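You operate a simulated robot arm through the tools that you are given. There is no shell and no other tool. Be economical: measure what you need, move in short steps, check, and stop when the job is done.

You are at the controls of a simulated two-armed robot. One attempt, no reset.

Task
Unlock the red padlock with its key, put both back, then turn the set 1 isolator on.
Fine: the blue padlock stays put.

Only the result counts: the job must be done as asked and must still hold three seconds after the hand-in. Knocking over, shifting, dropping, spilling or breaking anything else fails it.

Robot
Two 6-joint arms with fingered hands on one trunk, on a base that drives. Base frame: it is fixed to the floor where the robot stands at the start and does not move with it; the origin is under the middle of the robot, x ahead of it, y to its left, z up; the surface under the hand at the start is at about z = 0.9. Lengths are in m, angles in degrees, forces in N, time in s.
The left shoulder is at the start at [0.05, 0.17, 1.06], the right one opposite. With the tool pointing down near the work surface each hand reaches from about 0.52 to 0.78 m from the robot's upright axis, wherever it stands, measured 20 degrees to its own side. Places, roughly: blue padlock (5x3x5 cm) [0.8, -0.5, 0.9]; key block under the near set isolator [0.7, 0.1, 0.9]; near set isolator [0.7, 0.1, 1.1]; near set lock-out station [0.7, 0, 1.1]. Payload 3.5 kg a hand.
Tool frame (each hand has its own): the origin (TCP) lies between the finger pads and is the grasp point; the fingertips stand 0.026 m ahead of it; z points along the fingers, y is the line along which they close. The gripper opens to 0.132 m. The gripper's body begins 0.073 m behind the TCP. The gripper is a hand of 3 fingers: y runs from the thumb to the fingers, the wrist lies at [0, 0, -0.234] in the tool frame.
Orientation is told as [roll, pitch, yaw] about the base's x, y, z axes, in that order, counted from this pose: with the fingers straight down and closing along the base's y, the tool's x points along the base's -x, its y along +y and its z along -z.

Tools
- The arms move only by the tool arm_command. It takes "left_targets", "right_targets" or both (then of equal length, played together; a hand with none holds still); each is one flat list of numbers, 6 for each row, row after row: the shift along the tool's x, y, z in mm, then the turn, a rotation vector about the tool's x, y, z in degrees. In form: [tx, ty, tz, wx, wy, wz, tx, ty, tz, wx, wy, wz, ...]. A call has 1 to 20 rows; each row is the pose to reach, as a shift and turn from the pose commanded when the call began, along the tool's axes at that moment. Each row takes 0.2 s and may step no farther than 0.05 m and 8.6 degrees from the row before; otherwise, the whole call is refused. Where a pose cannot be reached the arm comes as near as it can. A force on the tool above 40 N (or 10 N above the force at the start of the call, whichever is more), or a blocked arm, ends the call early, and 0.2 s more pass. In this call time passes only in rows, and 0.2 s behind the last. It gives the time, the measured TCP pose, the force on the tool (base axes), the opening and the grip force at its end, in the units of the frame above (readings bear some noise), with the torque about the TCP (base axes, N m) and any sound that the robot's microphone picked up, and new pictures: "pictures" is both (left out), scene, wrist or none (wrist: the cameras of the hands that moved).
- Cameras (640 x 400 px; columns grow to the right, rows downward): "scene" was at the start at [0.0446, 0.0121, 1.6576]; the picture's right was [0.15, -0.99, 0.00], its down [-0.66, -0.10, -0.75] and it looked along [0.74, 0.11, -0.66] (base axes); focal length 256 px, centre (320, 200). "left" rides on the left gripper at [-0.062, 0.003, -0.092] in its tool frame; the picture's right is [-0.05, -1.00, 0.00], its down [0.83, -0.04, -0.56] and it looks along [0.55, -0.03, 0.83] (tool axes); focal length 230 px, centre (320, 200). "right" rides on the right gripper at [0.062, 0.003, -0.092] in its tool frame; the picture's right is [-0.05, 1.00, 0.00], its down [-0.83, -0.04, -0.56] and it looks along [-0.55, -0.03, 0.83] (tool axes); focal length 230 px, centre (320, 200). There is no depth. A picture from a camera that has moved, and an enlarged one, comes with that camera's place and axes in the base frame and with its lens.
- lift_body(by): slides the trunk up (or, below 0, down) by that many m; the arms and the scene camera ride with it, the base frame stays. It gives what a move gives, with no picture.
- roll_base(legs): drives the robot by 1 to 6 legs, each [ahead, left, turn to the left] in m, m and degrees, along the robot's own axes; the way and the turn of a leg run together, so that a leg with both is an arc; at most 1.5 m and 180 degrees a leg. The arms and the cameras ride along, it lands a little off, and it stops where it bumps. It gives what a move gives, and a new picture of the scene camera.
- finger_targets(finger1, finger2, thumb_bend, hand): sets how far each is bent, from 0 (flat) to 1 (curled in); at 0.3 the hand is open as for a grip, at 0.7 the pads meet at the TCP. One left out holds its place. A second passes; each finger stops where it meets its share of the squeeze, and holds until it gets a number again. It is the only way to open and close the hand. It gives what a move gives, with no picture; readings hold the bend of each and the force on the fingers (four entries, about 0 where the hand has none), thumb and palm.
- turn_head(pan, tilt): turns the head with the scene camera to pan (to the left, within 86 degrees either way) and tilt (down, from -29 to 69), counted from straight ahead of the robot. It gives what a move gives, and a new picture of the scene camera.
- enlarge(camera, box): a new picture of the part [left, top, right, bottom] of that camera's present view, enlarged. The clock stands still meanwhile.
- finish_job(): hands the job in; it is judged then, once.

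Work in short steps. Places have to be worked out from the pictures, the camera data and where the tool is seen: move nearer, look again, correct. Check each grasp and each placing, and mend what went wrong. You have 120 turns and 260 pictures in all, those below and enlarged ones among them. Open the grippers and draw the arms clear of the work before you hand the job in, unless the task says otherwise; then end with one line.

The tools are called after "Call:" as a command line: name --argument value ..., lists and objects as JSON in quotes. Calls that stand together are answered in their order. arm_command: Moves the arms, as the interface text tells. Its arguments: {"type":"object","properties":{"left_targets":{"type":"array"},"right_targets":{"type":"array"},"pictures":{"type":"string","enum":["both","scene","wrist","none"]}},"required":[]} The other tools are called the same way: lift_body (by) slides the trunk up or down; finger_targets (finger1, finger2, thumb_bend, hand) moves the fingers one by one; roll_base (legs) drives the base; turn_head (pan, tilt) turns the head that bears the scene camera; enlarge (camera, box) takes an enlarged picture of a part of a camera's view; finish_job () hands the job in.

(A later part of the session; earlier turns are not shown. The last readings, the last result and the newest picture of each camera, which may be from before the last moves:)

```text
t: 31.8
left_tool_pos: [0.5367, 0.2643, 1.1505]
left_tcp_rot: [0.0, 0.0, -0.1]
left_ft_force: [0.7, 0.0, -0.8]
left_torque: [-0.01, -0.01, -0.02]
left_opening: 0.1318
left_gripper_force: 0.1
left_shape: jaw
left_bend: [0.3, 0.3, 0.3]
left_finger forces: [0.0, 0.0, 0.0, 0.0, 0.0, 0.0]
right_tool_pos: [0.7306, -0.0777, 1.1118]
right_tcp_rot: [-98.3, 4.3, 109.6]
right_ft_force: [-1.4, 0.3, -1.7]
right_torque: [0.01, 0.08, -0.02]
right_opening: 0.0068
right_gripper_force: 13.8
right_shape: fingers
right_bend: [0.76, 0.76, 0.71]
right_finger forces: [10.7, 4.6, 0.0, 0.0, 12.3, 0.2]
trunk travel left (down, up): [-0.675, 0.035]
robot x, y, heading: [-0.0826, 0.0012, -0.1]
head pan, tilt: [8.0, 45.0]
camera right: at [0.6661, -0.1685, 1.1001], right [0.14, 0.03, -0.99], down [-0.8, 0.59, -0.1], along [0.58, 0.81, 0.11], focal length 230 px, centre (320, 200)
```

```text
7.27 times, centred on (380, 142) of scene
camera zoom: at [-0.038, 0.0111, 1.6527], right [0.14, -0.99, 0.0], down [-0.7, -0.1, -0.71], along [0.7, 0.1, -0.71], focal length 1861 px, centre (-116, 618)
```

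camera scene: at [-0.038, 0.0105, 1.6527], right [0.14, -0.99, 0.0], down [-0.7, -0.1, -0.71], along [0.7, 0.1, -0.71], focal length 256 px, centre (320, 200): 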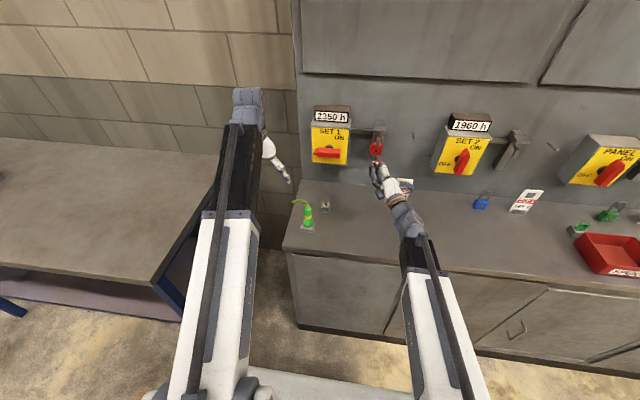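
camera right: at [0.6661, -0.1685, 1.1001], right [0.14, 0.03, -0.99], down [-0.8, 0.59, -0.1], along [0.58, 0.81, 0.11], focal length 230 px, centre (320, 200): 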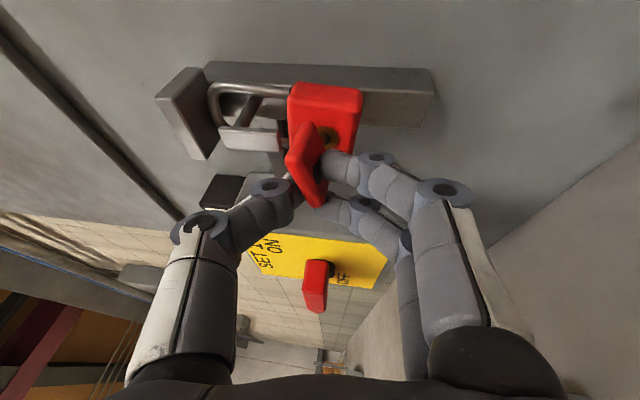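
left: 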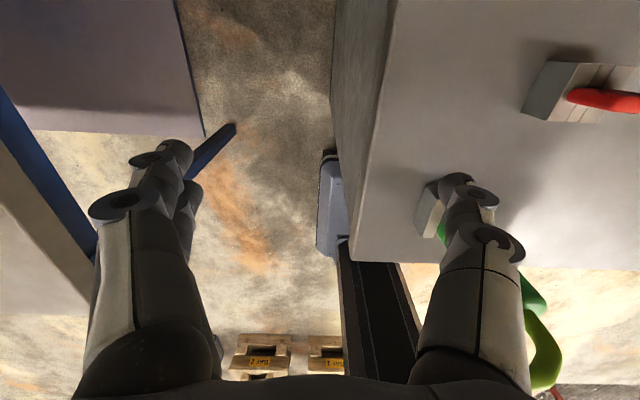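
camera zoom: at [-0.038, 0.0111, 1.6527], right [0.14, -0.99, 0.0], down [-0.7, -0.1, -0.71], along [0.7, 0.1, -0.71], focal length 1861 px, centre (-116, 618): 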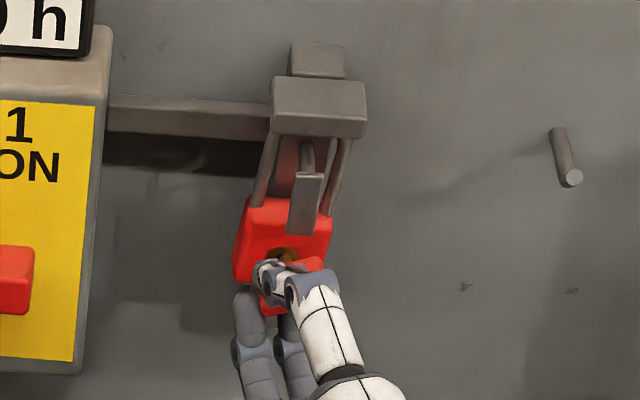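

Shackle stays open. Withdrawing the key: pull back 8 mm and look.

Call:
arm_command --right_targets '[-1.4, -0.6, -3.7, 0, 0, 0, -2.8, -1.3, -7.4, 0, 0, 0]' --pictures "wrist"

Call:
enlarge --camera "scene" --box '[350, 115, 410, 170]'

Call:
enlarge --camera "right" --box '[270, 60, 370, 160]'

```text
t: 32.4
left_tool_pos: [0.5359, 0.2646, 1.1513]
left_tcp_rot: [-0.1, 0.1, -0.1]
left_ft_force: [-0.7, 1.1, 0.5]
left_torque: [-0.03, 0.02, 0.02]
left_opening: 0.1318
left_gripper_force: 0.1
left_shape: jaw
left_bend: [0.3, 0.3, 0.3]
left_finger forces: [0.0, 0.0, 0.0, 0.0, 0.0, 0.0]
right_tool_pos: [0.7223, -0.0789, 1.1111]
right_tcp_rot: [-98.3, 4.3, 109.7]
right_ft_force: [0.3, 0.4, -1.7]
right_torque: [-0.03, 0.1, -0.02]
right_opening: 0.0069
right_gripper_force: 13.8
right_shape: fingers
right_bend: [0.75, 0.76, 0.71]
right_finger forces: [10.9, 4.4, 0.0, 0.0, 12.3, 0.1]
trunk travel left (down, up): [-0.675, 0.035]
robot x, y, heading: [-0.0813, -0.0007, -0.4]
head pan, tilt: [8.0, 45.0]
camera right: at [0.6573, -0.1688, 1.0992], right [0.14, 0.03, -0.99], down [-0.8, 0.59, -0.1], along [0.58, 0.81, 0.11], focal length 230 px, centre (320, 200)
```

right: 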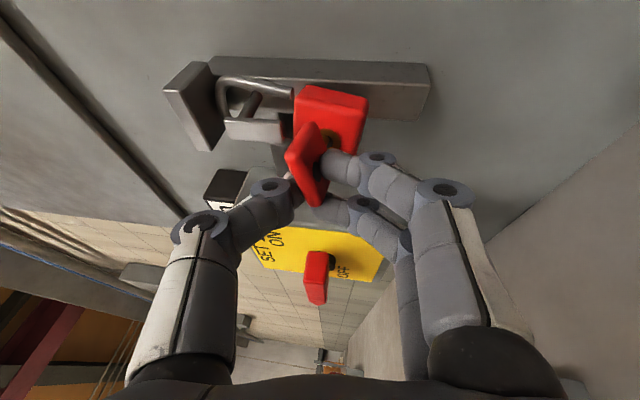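

```text
7.27 times, centred on (380, 142) of scene
camera zoom: at [-0.038, 0.0111, 1.6527], right [0.14, -0.99, 0.0], down [-0.7, -0.1, -0.71], along [0.7, 0.1, -0.71], focal length 1861 px, centre (-116, 618)
```

zoom: 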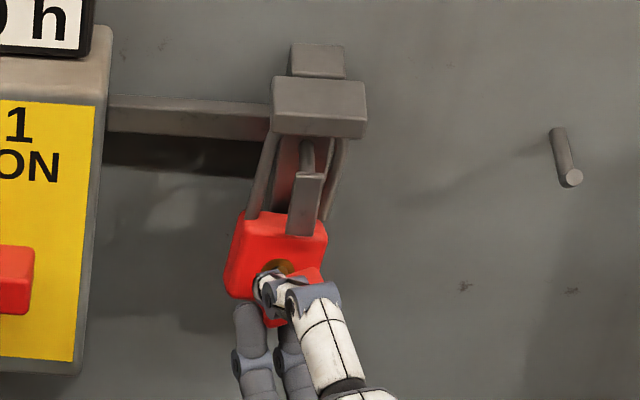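

```text
4.00 times, centred on (320, 110) of right
camera zoom: at [0.6573, -0.1688, 1.0992], right [0.14, 0.03, -0.99], down [-0.8, 0.59, -0.1], along [0.58, 0.81, 0.11], focal length 920 px, centre (320, 560)
```

zoom: 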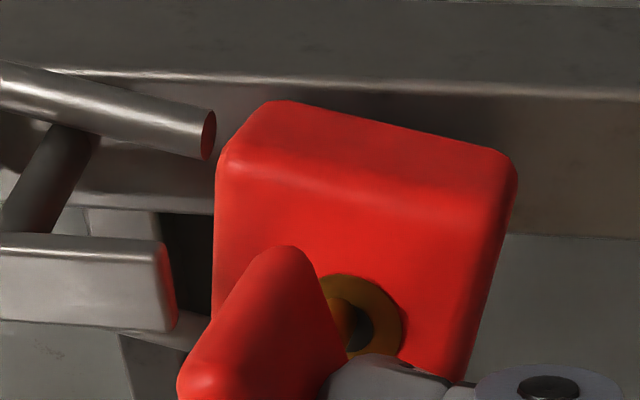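

The body dropped just below the lip, so it follows the key by friction. I'll push back in, raise the body ~9 mm so the lip blocks it, then withdraw.

Call:
arm_command --right_targets '[1.4, 0.6, 3.7, 0, 0, 0, 2.8, 1.3, 7.4, 0, 0, 0, 3.1, -3.2, 8.0, 0, 0, 0, 3.45, -7.6, 8.7, 0, 0, 0]' --pictures "wrist"

Call:
enlarge --camera "scene" --box '[350, 115, 410, 170]'

Call:
enlarge --camera "right" --box '[200, 50, 360, 160]'

```text
t: 33.4
left_tool_pos: [0.5371, 0.2647, 1.1514]
left_tcp_rot: [0.0, -0.1, 0.0]
left_ft_force: [0.1, -0.6, -0.2]
left_torque: [-0.01, -0.03, 0.0]
left_opening: 0.1321
left_gripper_force: 0.0
left_shape: jaw
left_bend: [0.3, 0.3, 0.3]
left_finger forces: [0.0, 0.0, 0.0, 0.1, 0.0, 0.0]
right_tool_pos: [0.7297, -0.0782, 1.1206]
right_tcp_rot: [-98.2, 4.1, 109.6]
right_ft_force: [-4.2, 0.0, -3.3]
right_torque: [0.02, 0.1, -0.12]
right_opening: 0.0067
right_gripper_force: 14.7
right_shape: fingers
right_bend: [0.76, 0.77, 0.71]
right_finger forces: [12.6, 5.7, 0.1, 0.0, 12.1, 0.0]
trunk travel left (down, up): [-0.675, 0.035]
robot x, y, heading: [-0.0786, -0.004, -0.2]
head pan, tilt: [8.0, 45.0]
camera right: at [0.6658, -0.1687, 1.1084], right [0.14, 0.03, -0.99], down [-0.8, 0.59, -0.1], along [0.58, 0.81, 0.11], focal length 230 px, centre (320, 200)
```

right: 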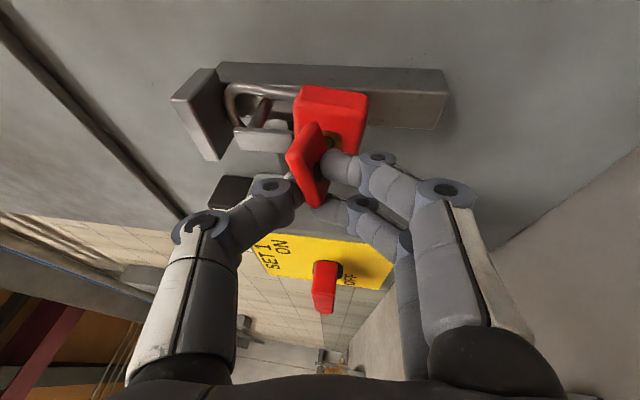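

```text
7.27 times, centred on (380, 142) of scene
camera zoom: at [-0.0384, 0.011, 1.6527], right [0.14, -0.99, 0.0], down [-0.7, -0.1, -0.71], along [0.7, 0.1, -0.71], focal length 1861 px, centre (-116, 618)
```

zoom: 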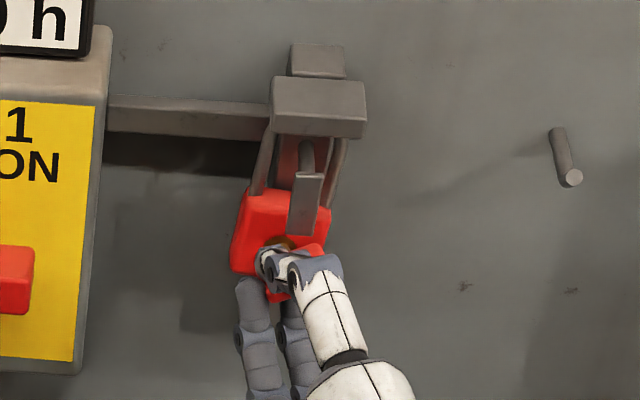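

```text
3.64 times, centred on (280, 105) of right
camera zoom: at [0.6658, -0.1687, 1.1084], right [0.14, 0.03, -0.99], down [-0.8, 0.59, -0.1], along [0.58, 0.81, 0.11], focal length 837 px, centre (466, 546)
```

zoom: 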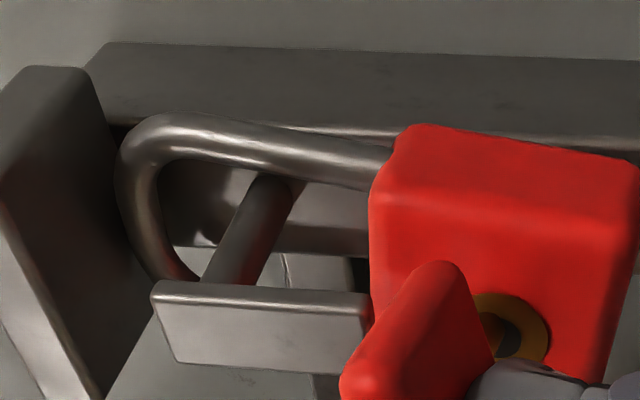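

Body top is just level with the lip's end; raise 5 mm more, then pull 8 mm.

Call:
arm_command --right_targets '[0.4, -4.9, 0.7, 0, 0, 0, -1.0, -5.5, -3.0, 0, 0, 0, -2.4, -6.2, -6.7, 0, 0, 0]' --pictures "wrist"

Call:
enlarge --camera "scene" --box '[350, 115, 410, 170]'

Call:
enlarge --camera "right" --box '[200, 50, 360, 160]'

```text
t: 34.2
left_tool_pos: [0.537, 0.2638, 1.1504]
left_tcp_rot: [0.0, 0.0, -0.1]
left_ft_force: [0.4, 0.6, -0.3]
left_torque: [-0.01, -0.02, -0.01]
left_opening: 0.132
left_gripper_force: 0.1
left_shape: jaw
left_bend: [0.3, 0.3, 0.3]
left_finger forces: [0.0, 0.0, 0.0, 0.1, 0.0, 0.1]
right_tool_pos: [0.7218, -0.0777, 1.1249]
right_tcp_rot: [-98.3, 4.3, 109.6]
right_ft_force: [0.3, 0.5, -2.8]
right_torque: [-0.04, 0.14, 0.0]
right_opening: 0.007
right_gripper_force: 13.3
right_shape: fingers
right_bend: [0.76, 0.77, 0.71]
right_finger forces: [11.3, 4.0, 0.0, 0.0, 11.9, 0.0]
trunk travel left (down, up): [-0.675, 0.035]
robot x, y, heading: [-0.0843, 0.0016, -0.0]
head pan, tilt: [8.0, 45.0]
camera right: at [0.6573, -0.1689, 1.1129], right [0.14, 0.03, -0.99], down [-0.8, 0.59, -0.1], along [0.58, 0.81, 0.11], focal length 230 px, centre (320, 200)
```

right: 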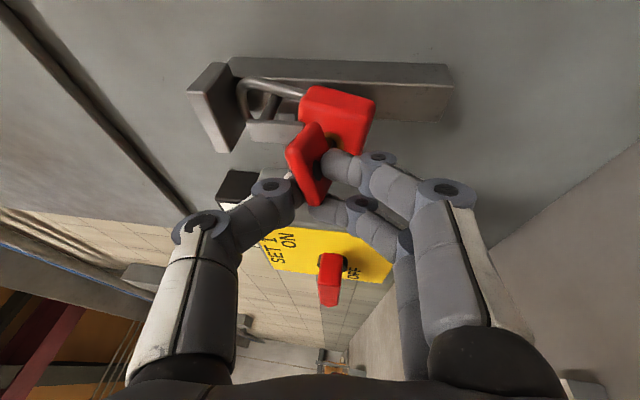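

```text
7.27 times, centred on (380, 142) of scene
camera zoom: at [-0.0378, 0.0111, 1.6527], right [0.14, -0.99, 0.0], down [-0.7, -0.1, -0.71], along [0.7, 0.1, -0.71], focal length 1861 px, centre (-116, 618)
```

zoom: 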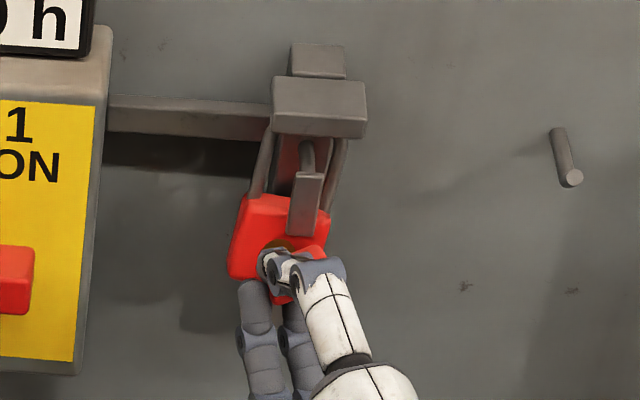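

```text
3.64 times, centred on (280, 105) of right
camera zoom: at [0.6573, -0.1689, 1.1129], right [0.14, 0.03, -0.99], down [-0.8, 0.59, -0.1], along [0.58, 0.81, 0.11], focal length 837 px, centre (466, 546)
```

zoom: 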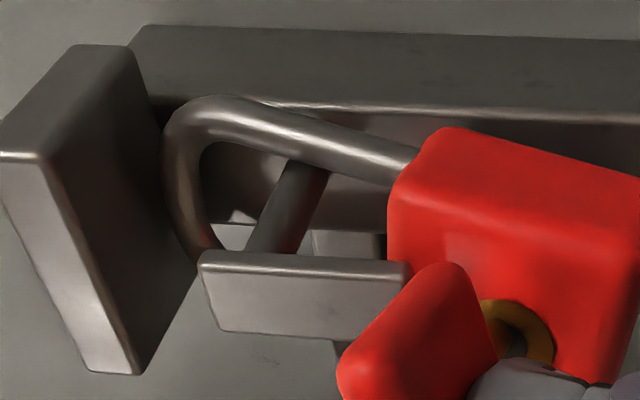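

The lip now overlaps the body. Pull a further 7 mm.

Call:
arm_command --right_targets '[-0.7, -0.3, -1.9, 0, 0, 0, -1.4, -0.6, -3.7, 0, 0, 0, -2.4, -1.1, -6.5, 0, 0, 0]' --pictures "none"

Call:
enlarge --camera "scene" --box '[350, 115, 410, 170]'

Call:
enlarge --camera "right" --box '[220, 50, 380, 160]'

```text
t: 35.0
left_tool_pos: [0.5363, 0.2631, 1.1507]
left_tcp_rot: [-0.1, 0.0, -0.2]
left_ft_force: [-0.2, -0.3, 0.3]
left_torque: [-0.01, 0.0, 0.01]
left_opening: 0.1318
left_gripper_force: 0.1
left_shape: jaw
left_bend: [0.3, 0.3, 0.3]
left_finger forces: [0.1, 0.1, 0.0, 0.0, 0.1, 0.1]
right_tool_pos: [0.7146, -0.0768, 1.1259]
right_tcp_rot: [-98.2, 4.3, 109.7]
right_ft_force: [0.9, -0.3, -3.5]
right_torque: [-0.01, 0.17, 0.02]
right_opening: 0.007
right_gripper_force: 13.4
right_shape: fingers
right_bend: [0.75, 0.77, 0.71]
right_finger forces: [11.0, 3.9, 0.0, 0.0, 11.7, 0.0]
trunk travel left (down, up): [-0.675, 0.035]
robot x, y, heading: [-0.082, 0.0026, -0.3]
head pan, tilt: [8.0, 45.0]
```

```text
7.27 times, centred on (380, 142) of scene
camera zoom: at [-0.0379, 0.0111, 1.6527], right [0.14, -0.99, 0.0], down [-0.7, -0.1, -0.71], along [0.7, 0.1, -0.71], focal length 1861 px, centre (-116, 618)
```

zoom: 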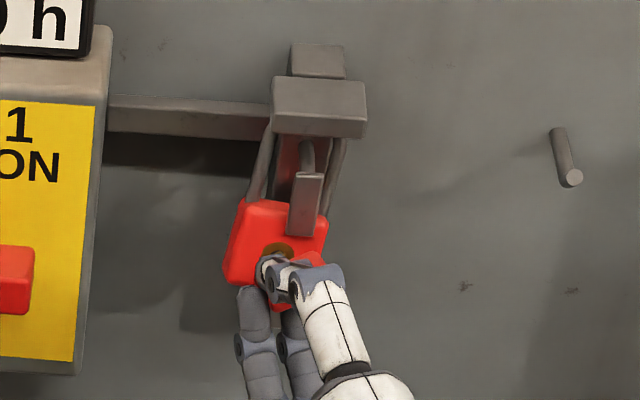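

```text
3.64 times, centred on (300, 105) of right
camera zoom: at [0.6507, -0.1682, 1.1133], right [0.14, 0.03, -0.99], down [-0.8, 0.59, -0.1], along [0.58, 0.81, 0.11], focal length 837 px, centre (393, 546)
```

zoom: 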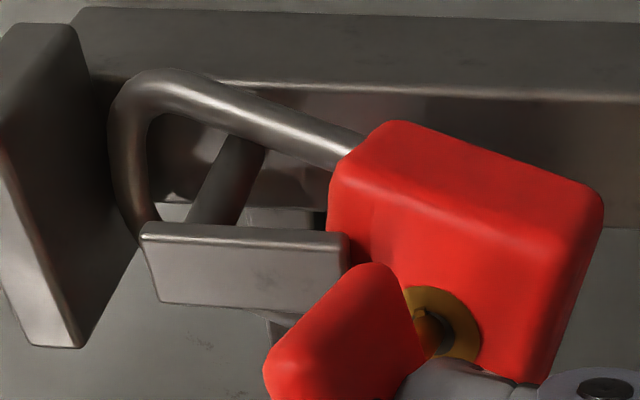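

Body tilts about the lip and some blade shows. Keep pulling, now slightly upward along the tilted hole axis.

Call:
arm_command --right_targets '[-1.3, -2.1, -3.5, 0, 0, 0, -2.55, -4.2, -7, 0, 0, 0]' --pictures "none"

Call:
enlarge --camera "scene" --box '[350, 115, 410, 170]'

Call:
enlarge --camera "right" --box '[220, 50, 380, 160]'

```text
t: 35.6
left_tool_pos: [0.5373, 0.2644, 1.15]
left_tcp_rot: [-0.1, 0.0, -0.1]
left_ft_force: [-0.3, -0.9, 0.2]
left_torque: [0.01, 0.03, 0.05]
left_opening: 0.132
left_gripper_force: 0.0
left_shape: jaw
left_bend: [0.3, 0.3, 0.3]
left_finger forces: [0.1, 0.0, 0.0, 0.0, 0.0, 0.1]
right_tool_pos: [0.7063, -0.0774, 1.1291]
right_tcp_rot: [-98.3, 4.2, 109.6]
right_ft_force: [1.5, -0.1, -2.7]
right_torque: [0.01, 0.19, -0.03]
right_opening: 0.0071
right_gripper_force: 14.2
right_shape: fingers
right_bend: [0.75, 0.77, 0.71]
right_finger forces: [12.0, 3.9, 0.0, 0.0, 11.8, 0.1]
trunk travel left (down, up): [-0.675, 0.035]
robot x, y, heading: [-0.0849, 0.0025, -0.1]
head pan, tilt: [8.0, 45.0]
```

```text
7.27 times, centred on (380, 142) of scene
camera zoom: at [-0.0378, 0.0111, 1.6527], right [0.14, -0.99, 0.0], down [-0.7, -0.1, -0.71], along [0.7, 0.1, -0.71], focal length 1861 px, centre (-116, 618)
```

zoom: 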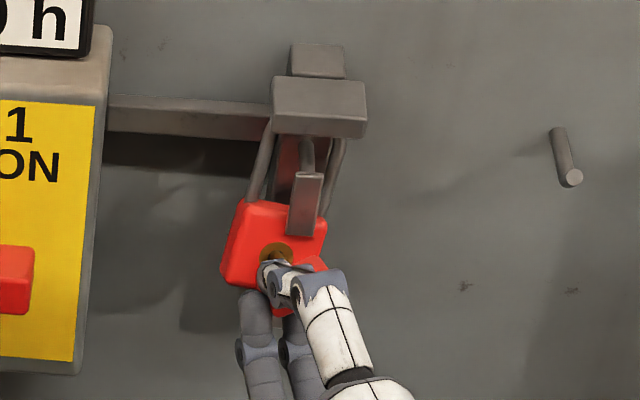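

```text
3.64 times, centred on (300, 105) of right
camera zoom: at [0.6427, -0.1685, 1.1161], right [0.14, 0.03, -0.99], down [-0.8, 0.59, -0.1], along [0.58, 0.81, 0.11], focal length 837 px, centre (393, 546)
```

zoom: 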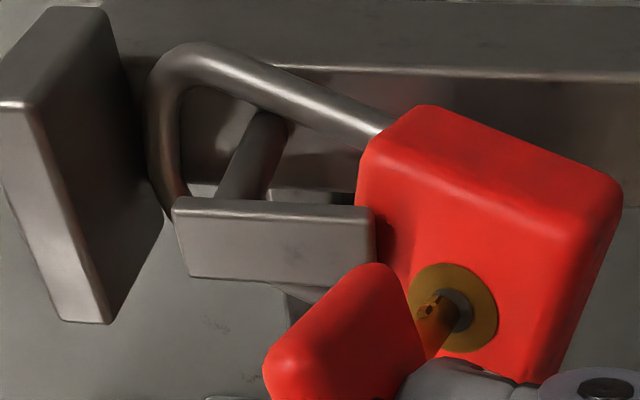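

The blade is sliding out now. Continue pulling 12 mm.

Call:
arm_command --right_targets '[-1.3, -2.1, -3.5, 0, 0, 0, -2.55, -4.2, -7, 0, 0, 0, -4, -5.5, -10.7, 0, 0, 0]' --pictures "none"

Call:
enlarge --camera "scene" --box '[350, 115, 410, 170]'

Call:
enlarge --camera "right" --box '[220, 50, 380, 160]'

```text
t: 36.4
left_tool_pos: [0.536, 0.265, 1.1515]
left_tcp_rot: [-0.1, 0.0, 0.0]
left_ft_force: [0.0, -0.7, 0.0]
left_torque: [0.01, 0.04, 0.04]
left_opening: 0.1321
left_gripper_force: 0.1
left_shape: jaw
left_bend: [0.3, 0.3, 0.3]
left_finger forces: [0.1, 0.1, 0.0, 0.0, 0.1, 0.0]
right_tool_pos: [0.6948, -0.0775, 1.133]
right_tcp_rot: [-98.3, 4.2, 109.6]
right_ft_force: [0.3, 0.2, -0.5]
right_torque: [0.0, -0.03, 0.02]
right_opening: 0.0064
right_gripper_force: 12.4
right_shape: fingers
right_bend: [0.75, 0.77, 0.71]
right_finger forces: [8.6, 4.9, 0.0, 0.0, 12.2, 0.0]
trunk travel left (down, up): [-0.675, 0.035]
robot x, y, heading: [-0.0773, 0.0021, -0.0]
head pan, tilt: [8.0, 45.0]
```

```text
7.27 times, centred on (380, 142) of scene
camera zoom: at [-0.0383, 0.0112, 1.6528], right [0.14, -0.99, 0.0], down [-0.7, -0.1, -0.71], along [0.7, 0.1, -0.71], focal length 1861 px, centre (-116, 618)
```

zoom: 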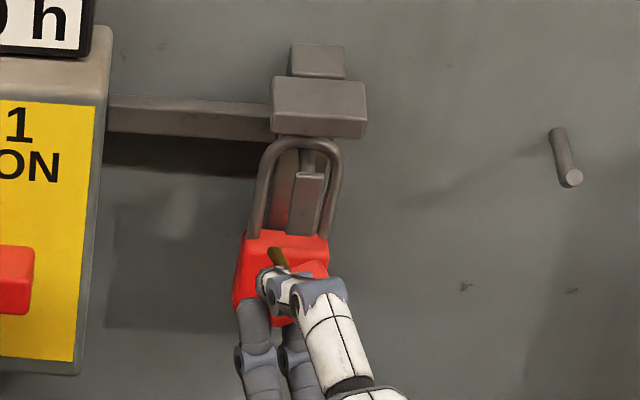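

```text
3.64 times, centred on (300, 105) of right
camera zoom: at [0.6307, -0.1673, 1.1203], right [0.14, 0.03, -0.99], down [-0.8, 0.59, -0.1], along [0.58, 0.81, 0.11], focal length 837 px, centre (393, 546)
```

zoom: 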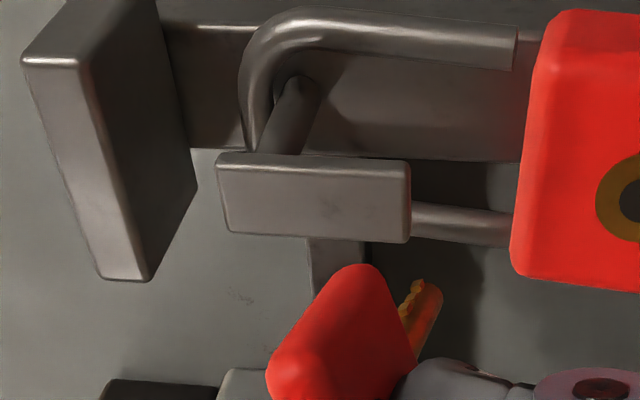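

Key is free and the padlock now hangs open on the hook. I back off to see how the key sits in the grip.

Call:
arm_command --right_targets '[0.6, -3.7, -26.6, 0, 0, 0, 1.3, -7.5, -53.3, 0, 0, 0]' --pictures "none"

Call:
enlarge --camera "scene" --box '[360, 130, 410, 180]'

Call:
enlarge --camera "right" --box '[250, 90, 370, 210]'

```text
t: 37.0
left_tool_pos: [0.5352, 0.2642, 1.1508]
left_tcp_rot: [0.0, 0.0, -0.1]
left_ft_force: [0.8, -0.2, -0.2]
left_torque: [-0.02, -0.01, 0.02]
left_opening: 0.1322
left_gripper_force: 0.0
left_shape: jaw
left_bend: [0.3, 0.3, 0.3]
left_finger forces: [0.1, 0.0, 0.0, 0.0, 0.0, 0.0]
right_tool_pos: [0.643, -0.0975, 1.1323]
right_tcp_rot: [-98.3, 4.2, 109.7]
right_ft_force: [-0.6, 0.4, 0.8]
right_torque: [0.0, 0.0, -0.03]
right_opening: 0.0063
right_gripper_force: 12.9
right_shape: fingers
right_bend: [0.75, 0.77, 0.71]
right_finger forces: [8.7, 5.0, 0.0, 0.0, 12.1, 0.1]
trunk travel left (down, up): [-0.675, 0.035]
robot x, y, heading: [-0.083, 0.001, -0.0]
head pan, tilt: [8.0, 45.0]
```

```text
8.00 times, centred on (385, 155) of scene
camera zoom: at [-0.0385, 0.0111, 1.6528], right [0.14, -0.99, 0.0], down [-0.7, -0.1, -0.71], along [0.7, 0.1, -0.71], focal length 2047 px, centre (-200, 560)
```

zoom: 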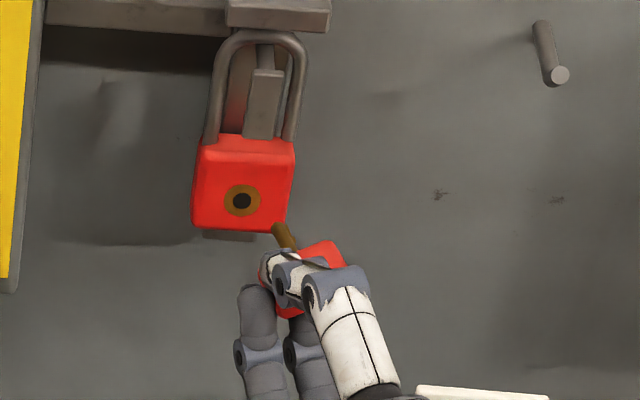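

```text
3.33 times, centred on (310, 150) of right
camera zoom: at [0.5788, -0.1876, 1.1203], right [0.14, 0.03, -0.99], down [-0.8, 0.59, -0.1], along [0.58, 0.81, 0.11], focal length 767 px, centre (353, 367)
```

zoom: 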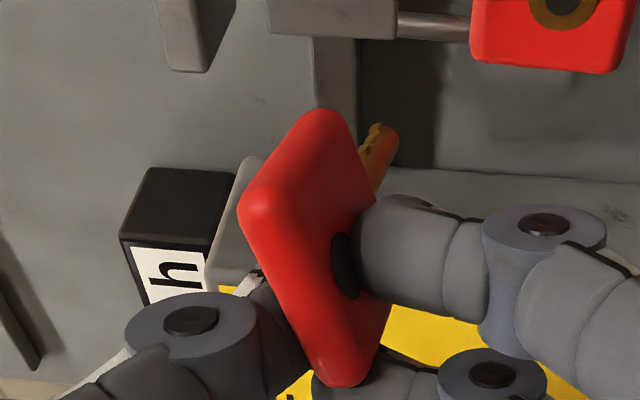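

Triangulating the blade: k ≈ (0.96, 0.27, 0.01), i.e. the key now lies within 9° of the tool axis. I'll rotate the hand to tool-down (yaw 0, thin side toward the handle) so the blade points straight down, staging at [0.64, 0, 1.10].

Call:
arm_command --right_targets '[-5.9, 1.7, 1.6, -3.73, 5.67, 4.72, -11.8, 3.4, 3.3, -7.45, 11.34, 9.44, -17.6, 5.1, 4.9, -11.2, 17.0, 14.2, -23.5, 6.9, 6.5, -14.9, 22.7, 18.9, -29.4, 8.6, 8.2, -18.6, 28.3, 23.6, -35.3, 10.3, 9.8, -22.4, 34.0, 28.3, -41.1, 12, 11.4, -26.1, 39.7, 33.0, -47, 13.7, 13.1, -29.8, 45.4, 37.8, -52.9, 15.4, 14.7, -33.5, 51.0, 42.5, -58.8, 17.1, 16.3, -37.3, 56.7, 47.2, -64.6, 18.8, 17.9, -41.0, 62.4, 51.9, -70.5, 20.6, 19.6, -44.7, 68.0, 56.6, -76.4, 22.3, 21.2, -48.4, 73.7, 61.3, -82.3, 24, 22.8, -52.2, 79.4, 66.1, -88.1, 25.7, 24.5, -55.9, 85.0, 70.8, -94, 27.4, 26.1, -59.6, 90.7, 75.5]' --pictures "both"

Call:
enlarge --camera "scene" --box '[290, 120, 390, 230]'

Call:
enlarge --camera "right" --box '[220, 80, 420, 220]'

```text
t: 40.4
left_tool_pos: [0.5371, 0.2633, 1.1503]
left_tcp_rot: [0.0, 0.1, -0.1]
left_ft_force: [0.9, -0.1, -0.1]
left_torque: [0.02, -0.03, 0.0]
left_opening: 0.1317
left_gripper_force: 0.0
left_shape: jaw
left_bend: [0.3, 0.3, 0.3]
left_finger forces: [0.0, 0.0, 0.0, 0.0, 0.0, 0.0]
right_tool_pos: [0.6381, -0.0017, 1.1013]
right_tcp_rot: [-7.7, -4.0, 0.3]
right_ft_force: [0.0, -0.6, -0.7]
right_torque: [0.02, 0.0, 0.01]
right_opening: 0.0052
right_gripper_force: 13.1
right_shape: fingers
right_bend: [0.75, 0.77, 0.72]
right_finger forces: [10.0, 3.4, 0.1, 0.0, 12.0, 0.1]
right hand out of reach, approached as far as the arm can: row 3, 4, 16
trunk travel left (down, up): [-0.675, 0.035]
robot x, y, heading: [-0.0829, -0.0007, -0.2]
head pan, tilt: [8.0, 45.0]
camera scene: at [-0.0382, 0.011, 1.6527], right [0.14, -0.99, 0.0], down [-0.7, -0.1, -0.71], along [0.7, 0.1, -0.71], focal length 256 px, centre (320, 200)
camera right: at [0.5699, 0.0125, 1.1877], right [0.05, 0.99, -0.13], down [0.79, 0.04, 0.61], along [0.61, -0.14, -0.78], focal length 230 px, centre (320, 200)
```

scene: 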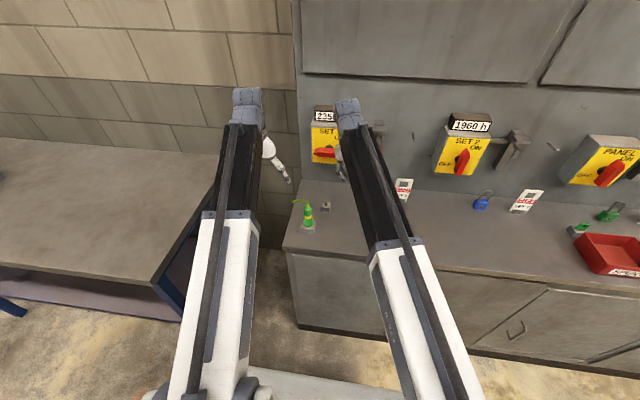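
right: 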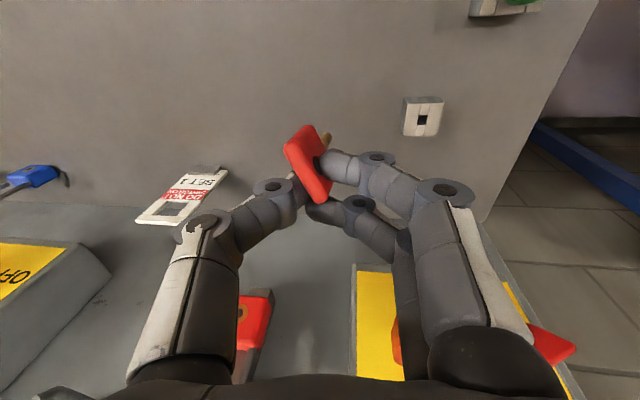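

```text
3.64 times, centred on (340, 175) of scene
camera zoom: at [-0.0382, 0.011, 1.6527], right [0.14, -0.99, 0.0], down [-0.7, -0.1, -0.71], along [0.7, 0.1, -0.71], focal length 931 px, centre (247, 291)
```

zoom: 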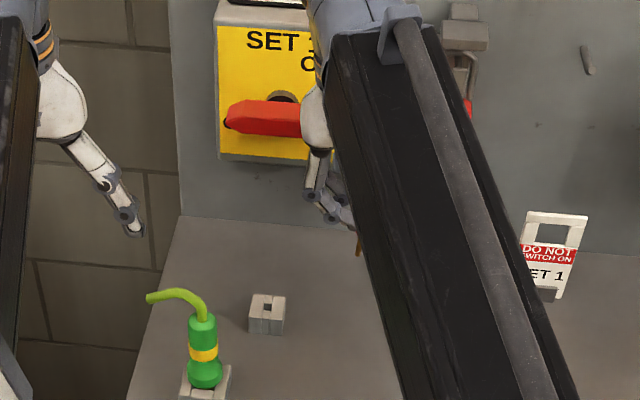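

```text
2.86 times, centred on (320, 150) of right
camera zoom: at [0.5699, 0.0125, 1.1877], right [0.05, 0.99, -0.13], down [0.79, 0.04, 0.61], along [0.61, -0.14, -0.78], focal length 657 px, centre (320, 343)
```

zoom: 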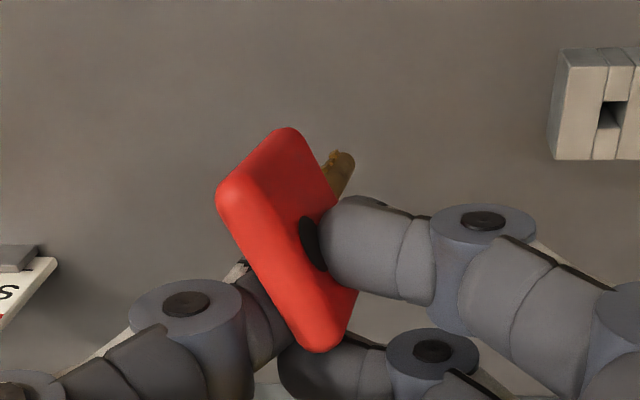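

The block's hole is at ≈[0.661, 0.088, 0.92]; key tip ≈[0.629, -0.003, 1.045]. Checking blade tilt in closer views.

Call:
enlarge --camera "scene" --box '[335, 145, 365, 175]'

Call:
enlarge --camera "right" --box '[290, 110, 350, 160]'

Call:
enlarge --camera "right" --box '[390, 85, 450, 145]'

```text
13.33 times, centred on (350, 160) of scene
camera zoom: at [-0.0382, 0.011, 1.6527], right [0.14, -0.99, 0.0], down [-0.7, -0.1, -0.71], along [0.7, 0.1, -0.71], focal length 3412 px, centre (-80, 733)
```

zoom: 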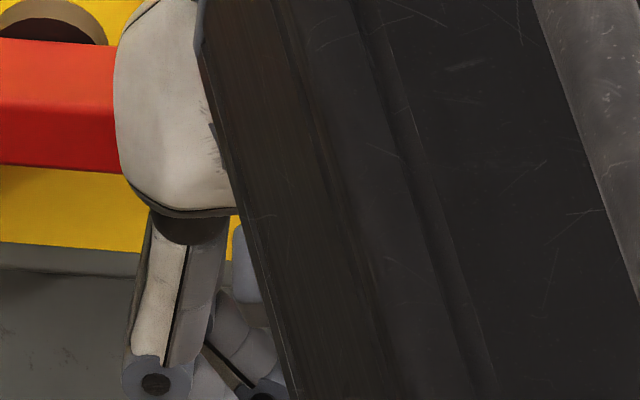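

```text
8.00 times, centred on (320, 135) of right
camera zoom: at [0.5699, 0.0125, 1.1877], right [0.05, 0.99, -0.13], down [0.79, 0.04, 0.61], along [0.61, -0.14, -0.78], focal length 1841 px, centre (320, 720)
```

zoom: 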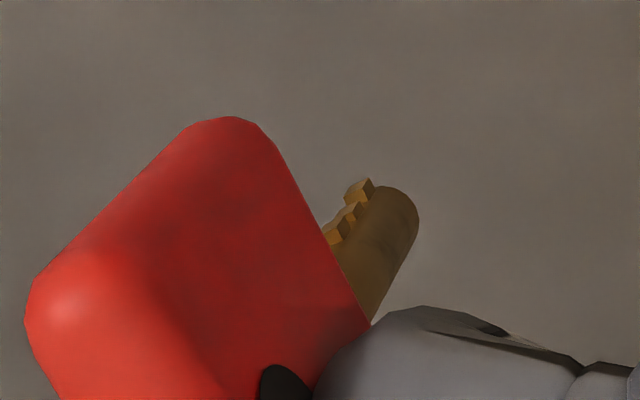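

```text
6.67 times, centred on (420, 115) of right
camera zoom: at [0.5699, 0.0125, 1.1877], right [0.05, 0.99, -0.13], down [0.79, 0.04, 0.61], along [0.61, -0.14, -0.78], focal length 1534 px, centre (-347, 767)
```

zoom: 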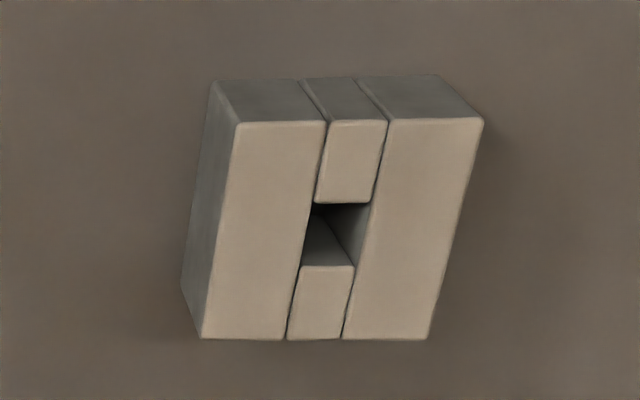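

Blade leans ~5° in y; I'll correct that with roll and carry the key tip to ~3 cm above the hole.

Call:
arm_command --right_targets '[-6.5, 27, 20.9, 1.25, 0, -0.1, -13, 54, 41.8, 2.5, 0, -0.2, -19.5, 81, 62.7, 3.75, 0, -0.3, -26, 108.2, 83.7, 4.98, 0, -0.39]' --pictures "wrist"

Call:
enlarge --camera "scene" --box '[290, 130, 370, 230]'

Call:
enlarge --camera "right" --box '[270, 70, 390, 170]'

```text
t: 41.4
left_tool_pos: [0.5362, 0.2637, 1.1495]
left_tcp_rot: [-0.1, 0.0, -0.1]
left_ft_force: [-0.6, -0.5, 0.6]
left_torque: [0.0, 0.01, 0.0]
left_opening: 0.1321
left_gripper_force: 0.0
left_shape: jaw
left_bend: [0.3, 0.3, 0.3]
left_finger forces: [0.0, 0.1, 0.0, 0.1, 0.1, 0.0]
right_tool_pos: [0.6153, 0.073, 1.0025]
right_tcp_rot: [-12.8, -3.9, 0.8]
right_ft_force: [0.2, -0.9, -0.7]
right_torque: [0.03, 0.0, 0.0]
right_opening: 0.0052
right_gripper_force: 12.4
right_shape: fingers
right_bend: [0.75, 0.77, 0.72]
right_finger forces: [10.0, 3.2, 0.0, 0.0, 12.0, 0.0]
right hand out of reach, approached as far as the arm can: row 1, 2, 3, 4
trunk travel left (down, up): [-0.675, 0.035]
robot x, y, heading: [-0.0788, -0.0033, -0.3]
head pan, tilt: [8.0, 45.0]
camera right: at [0.548, 0.0938, 1.0876], right [0.05, 0.97, -0.22], down [0.79, 0.09, 0.61], along [0.61, -0.2, -0.77], focal length 230 px, centre (320, 200)
```

right: 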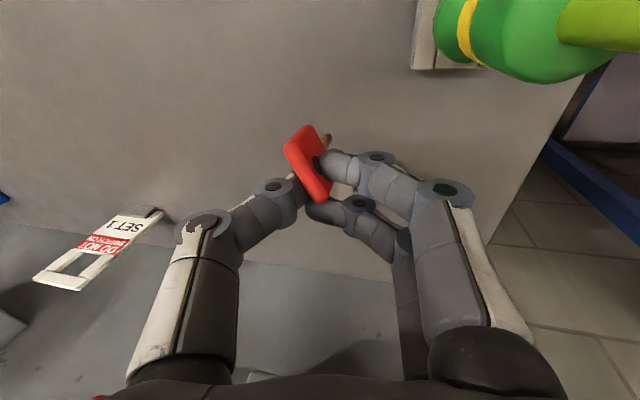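

```text
4.00 times, centred on (330, 180) of scene
camera zoom: at [-0.0381, 0.0113, 1.6528], right [0.14, -0.99, 0.0], down [-0.7, -0.1, -0.71], along [0.7, 0.1, -0.71], focal length 1024 px, centre (280, 280)
```

zoom: 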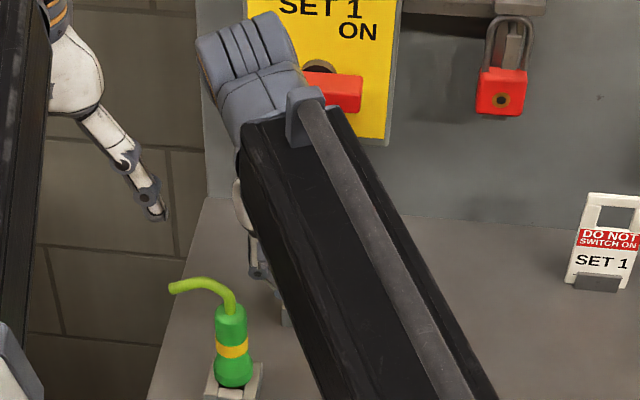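

```text
4.00 times, centred on (330, 120) of right
camera zoom: at [0.548, 0.0938, 1.0876], right [0.05, 0.97, -0.22], down [0.79, 0.09, 0.61], along [0.61, -0.2, -0.77], focal length 920 px, centre (280, 520)
```

zoom: 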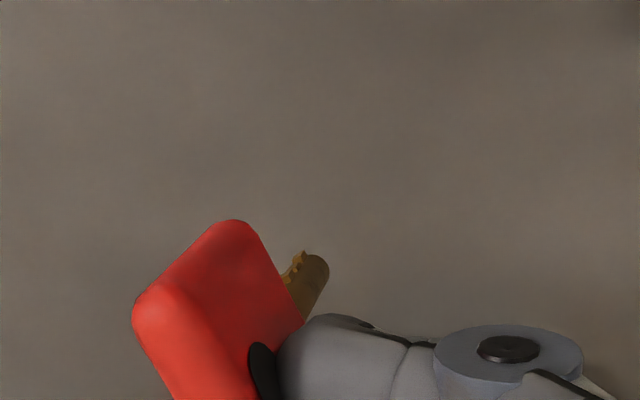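

Out of reach from here: the base must return forward. First move the hand back to a safe spot away from the handle and can.

Call:
arm_command --right_targets '[10, -45, -20, 0, 0, 0, 15, -80, -60, 0, 0, 0, 15, -85, -95, 0, 0, 0]' --pictures "none"

```text
refused: row 1 steps farther than a row can; nothing moved
```

Slightly too big a step; smaller rows.

Call:
arm_command --right_targets '[5, -35, -20, 0, 0, 0, 10, -65, -50, 0, 0, 0, 15, -95, -85, 0, 0, 0]' --pictures "none"

```text
t: 42.2
left_tool_pos: [0.5367, 0.265, 1.1511]
left_tcp_rot: [0.1, -0.1, -0.2]
left_ft_force: [-0.7, -0.1, 0.4]
left_torque: [0.0, 0.01, 0.02]
left_opening: 0.1321
left_gripper_force: 0.1
left_shape: jaw
left_bend: [0.3, 0.3, 0.3]
left_finger forces: [0.0, 0.0, 0.0, 0.0, 0.1, 0.0]
right_tool_pos: [0.5952, -0.0026, 1.1043]
right_tcp_rot: [-12.8, -3.8, 0.7]
right_ft_force: [-0.6, 0.5, 0.5]
right_torque: [0.0, -0.01, 0.01]
right_opening: 0.0051
right_gripper_force: 13.2
right_shape: fingers
right_bend: [0.75, 0.77, 0.72]
right_finger forces: [10.1, 3.4, 0.0, 0.0, 12.1, 0.0]
trunk travel left (down, up): [-0.675, 0.035]
robot x, y, heading: [-0.0769, -0.0033, -0.3]
head pan, tilt: [8.0, 45.0]
```

Call:
arm_command --right_targets '[0, -48, -8, 0, 0, 0]' --pictures "none"

Call:
roll_base --legs '[[0.08, 0, 0]]'

```text
t: 42.6
left_tool_pos: [0.5361, 0.2641, 1.1505]
left_tcp_rot: [0.1, 0.0, -0.1]
left_ft_force: [0.0, 0.6, 0.7]
left_torque: [0.01, -0.04, -0.02]
left_opening: 0.1318
left_gripper_force: 0.1
left_shape: jaw
left_bend: [0.3, 0.3, 0.3]
left_finger forces: [0.0, 0.0, 0.1, 0.1, 0.0, 0.0]
right_tool_pos: [0.5957, -0.0485, 1.1238]
right_tcp_rot: [-12.8, -3.9, 0.9]
right_ft_force: [0.8, -0.2, 0.9]
right_torque: [-0.03, 0.02, 0.05]
right_opening: 0.005
right_gripper_force: 12.5
right_shape: fingers
right_bend: [0.75, 0.77, 0.72]
right_finger forces: [10.0, 3.3, 0.0, 0.0, 12.1, 0.1]
trunk travel left (down, up): [-0.675, 0.035]
robot x, y, heading: [-0.08, -0.0015, 0.1]
head pan, tilt: [8.0, 45.0]
```

```text
t: 43.7
left_tool_pos: [0.6173, 0.263, 1.1497]
left_tcp_rot: [0.0, 0.1, -0.2]
left_ft_force: [0.2, 0.7, -0.9]
left_torque: [-0.03, 0.04, -0.05]
left_opening: 0.1319
left_gripper_force: 0.0
left_shape: jaw
left_bend: [0.3, 0.3, 0.3]
left_finger forces: [0.0, 0.1, 0.1, 0.0, 0.1, 0.1]
right_tool_pos: [0.6774, -0.0494, 1.1212]
right_tcp_rot: [-12.9, -3.8, 0.9]
right_ft_force: [0.3, -0.2, -1.0]
right_torque: [-0.02, 0.02, 0.0]
right_opening: 0.0052
right_gripper_force: 12.4
right_shape: fingers
right_bend: [0.75, 0.77, 0.72]
right_finger forces: [10.1, 3.3, 0.0, 0.0, 12.1, 0.0]
trunk travel left (down, up): [-0.675, 0.035]
robot x, y, heading: [-0.0001, 0.0032, -0.1]
head pan, tilt: [8.0, 45.0]
camera scene: at [0.0443, 0.011, 1.6527], right [0.14, -0.99, 0.0], down [-0.7, -0.1, -0.71], along [0.7, 0.1, -0.71], focal length 256 px, centre (320, 200)
```

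scene: 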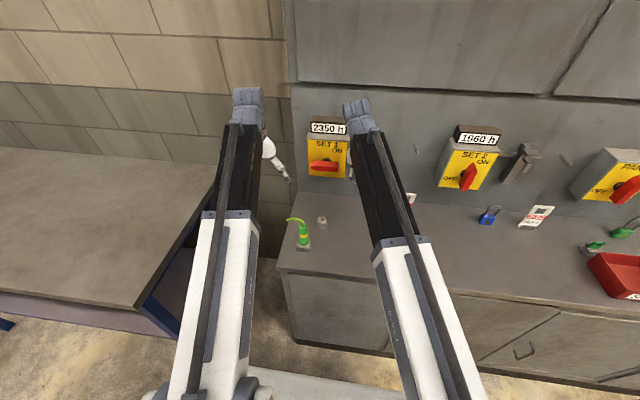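

Base restored. Moving the key tip to ~3 cm above the hole again.

Call:
arm_command --right_targets '[5, 25, 20, 0, 0, 0, 9, 60, 40, 0, 0, 0, 13.4, 95, 60, 0, 0, 0, 13.4, 130, 72, 0, 0, 0, 13.4, 165.2, 81.3, 0, 0, 0]' --pictures "wrist"

Call:
enlarge --camera "scene" --box '[290, 130, 370, 240]'

Call:
enlarge --camera "right" --box '[270, 70, 390, 170]'

```text
t: 44.9
left_tool_pos: [0.6171, 0.2638, 1.1498]
left_tcp_rot: [0.0, 0.0, 0.0]
left_ft_force: [-0.5, 0.7, -0.3]
left_torque: [-0.01, -0.01, -0.01]
left_opening: 0.1319
left_gripper_force: 0.0
left_shape: jaw
left_bend: [0.3, 0.3, 0.3]
left_finger forces: [0.0, 0.0, 0.0, 0.1, 0.1, 0.0]
right_tool_pos: [0.6695, 0.0946, 1.0064]
right_tcp_rot: [-12.8, -3.8, 0.8]
right_ft_force: [0.8, -0.2, -0.5]
right_torque: [-0.02, -0.01, -0.02]
right_opening: 0.0049
right_gripper_force: 12.5
right_shape: fingers
right_bend: [0.75, 0.77, 0.72]
right_finger forces: [10.2, 3.4, 0.0, 0.0, 12.1, 0.0]
trunk travel left (down, up): [-0.675, 0.035]
robot x, y, heading: [0.0001, -0.0006, -0.2]
head pan, tilt: [8.0, 45.0]
camera right: at [0.6021, 0.1159, 1.0905], right [0.05, 0.97, -0.22], down [0.79, 0.09, 0.6], along [0.61, -0.2, -0.77], focal length 230 px, centre (320, 200)
```

right: 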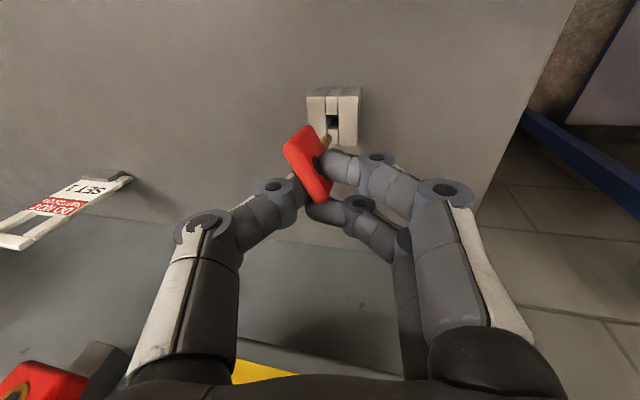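

```text
3.64 times, centred on (330, 185) of scene
camera zoom: at [0.0425, 0.0113, 1.6527], right [0.14, -0.99, 0.0], down [-0.7, -0.1, -0.71], along [0.7, 0.1, -0.71], focal length 931 px, centre (284, 254)
```

zoom: 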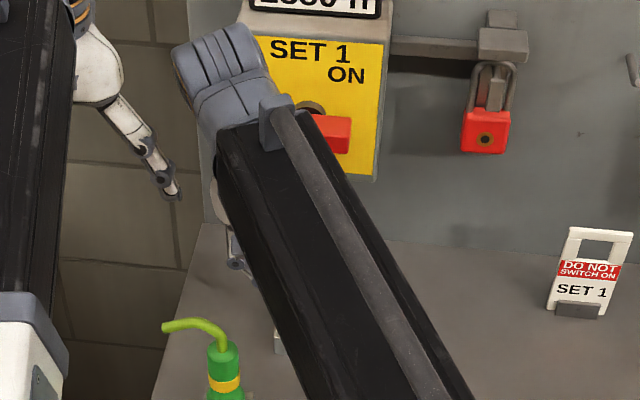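

```text
4.00 times, centred on (330, 120) of right
camera zoom: at [0.6021, 0.1159, 1.0905], right [0.05, 0.97, -0.22], down [0.79, 0.09, 0.6], along [0.61, -0.2, -0.77], focal length 920 px, centre (280, 520)
```

zoom: 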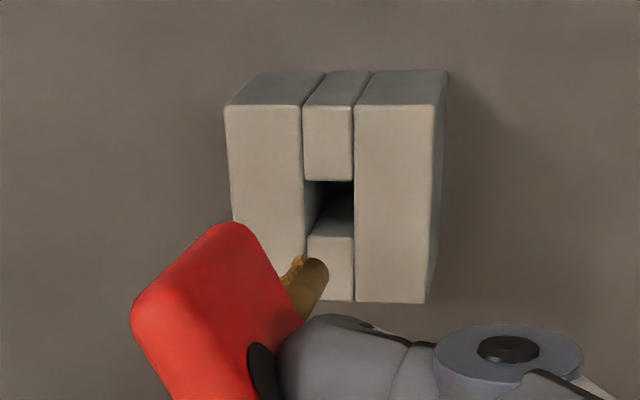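

Tip nearly above the hole; ~2.5 mm too far +y. Correct and descend 18 mm.

Call:
arm_command --right_targets '[0.4, 0, 7, 0, 0, 0, 0.8, 1.6, 18.2, 0, 0, 0]' --pictures "none"

Call:
enlarge --camera "right" --box '[270, 70, 390, 170]'

Call:
enlarge --camera "scene" --box '[290, 160, 370, 250]'

```text
t: 45.5
left_tool_pos: [0.6178, 0.264, 1.1502]
left_tcp_rot: [0.0, 0.0, -0.1]
left_ft_force: [0.1, -0.2, -0.1]
left_torque: [0.0, 0.02, 0.01]
left_opening: 0.1318
left_gripper_force: 0.0
left_shape: jaw
left_bend: [0.3, 0.3, 0.3]
left_finger forces: [0.0, 0.0, 0.0, 0.0, 0.0, 0.1]
right_tool_pos: [0.6679, 0.0925, 0.9877]
right_tcp_rot: [-12.8, -3.8, 0.8]
right_ft_force: [-0.8, -0.1, -1.1]
right_torque: [-0.04, -0.02, 0.0]
right_opening: 0.0051
right_gripper_force: 12.5
right_shape: fingers
right_bend: [0.75, 0.77, 0.72]
right_finger forces: [10.3, 3.3, 0.1, 0.0, 12.0, 0.0]
trunk travel left (down, up): [-0.675, 0.035]
robot x, y, heading: [-0.0007, 0.0027, 0.1]
head pan, tilt: [8.0, 45.0]
```

```text
4.00 times, centred on (330, 120) of right
camera zoom: at [0.6019, 0.1136, 1.0726], right [0.05, 0.97, -0.22], down [0.79, 0.09, 0.6], along [0.61, -0.2, -0.77], focal length 920 px, centre (280, 520)
```

zoom: 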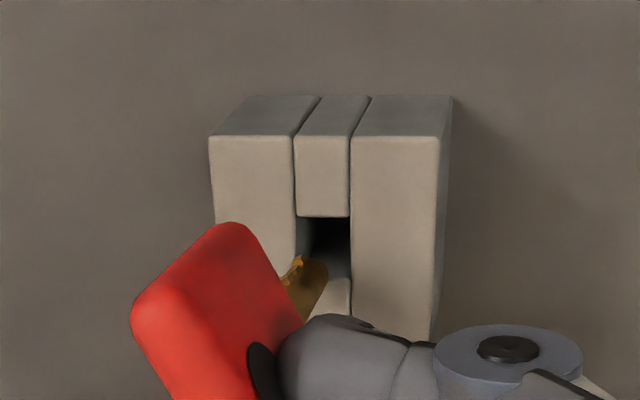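

```text
4.44 times, centred on (330, 205) of scene
camera zoom: at [0.0424, 0.0111, 1.6527], right [0.14, -0.99, 0.0], down [-0.7, -0.1, -0.71], along [0.7, 0.1, -0.71], focal length 1137 px, centre (276, 178)
```

zoom: 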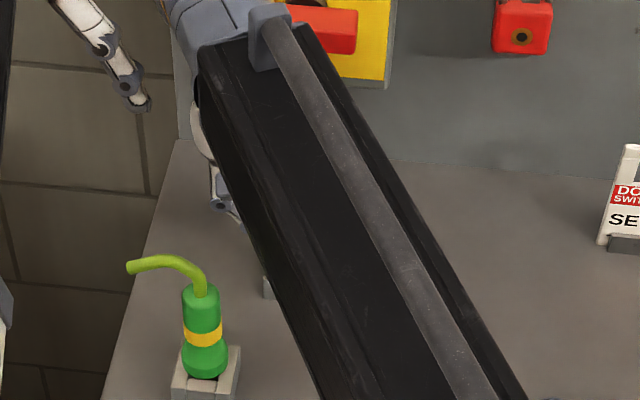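

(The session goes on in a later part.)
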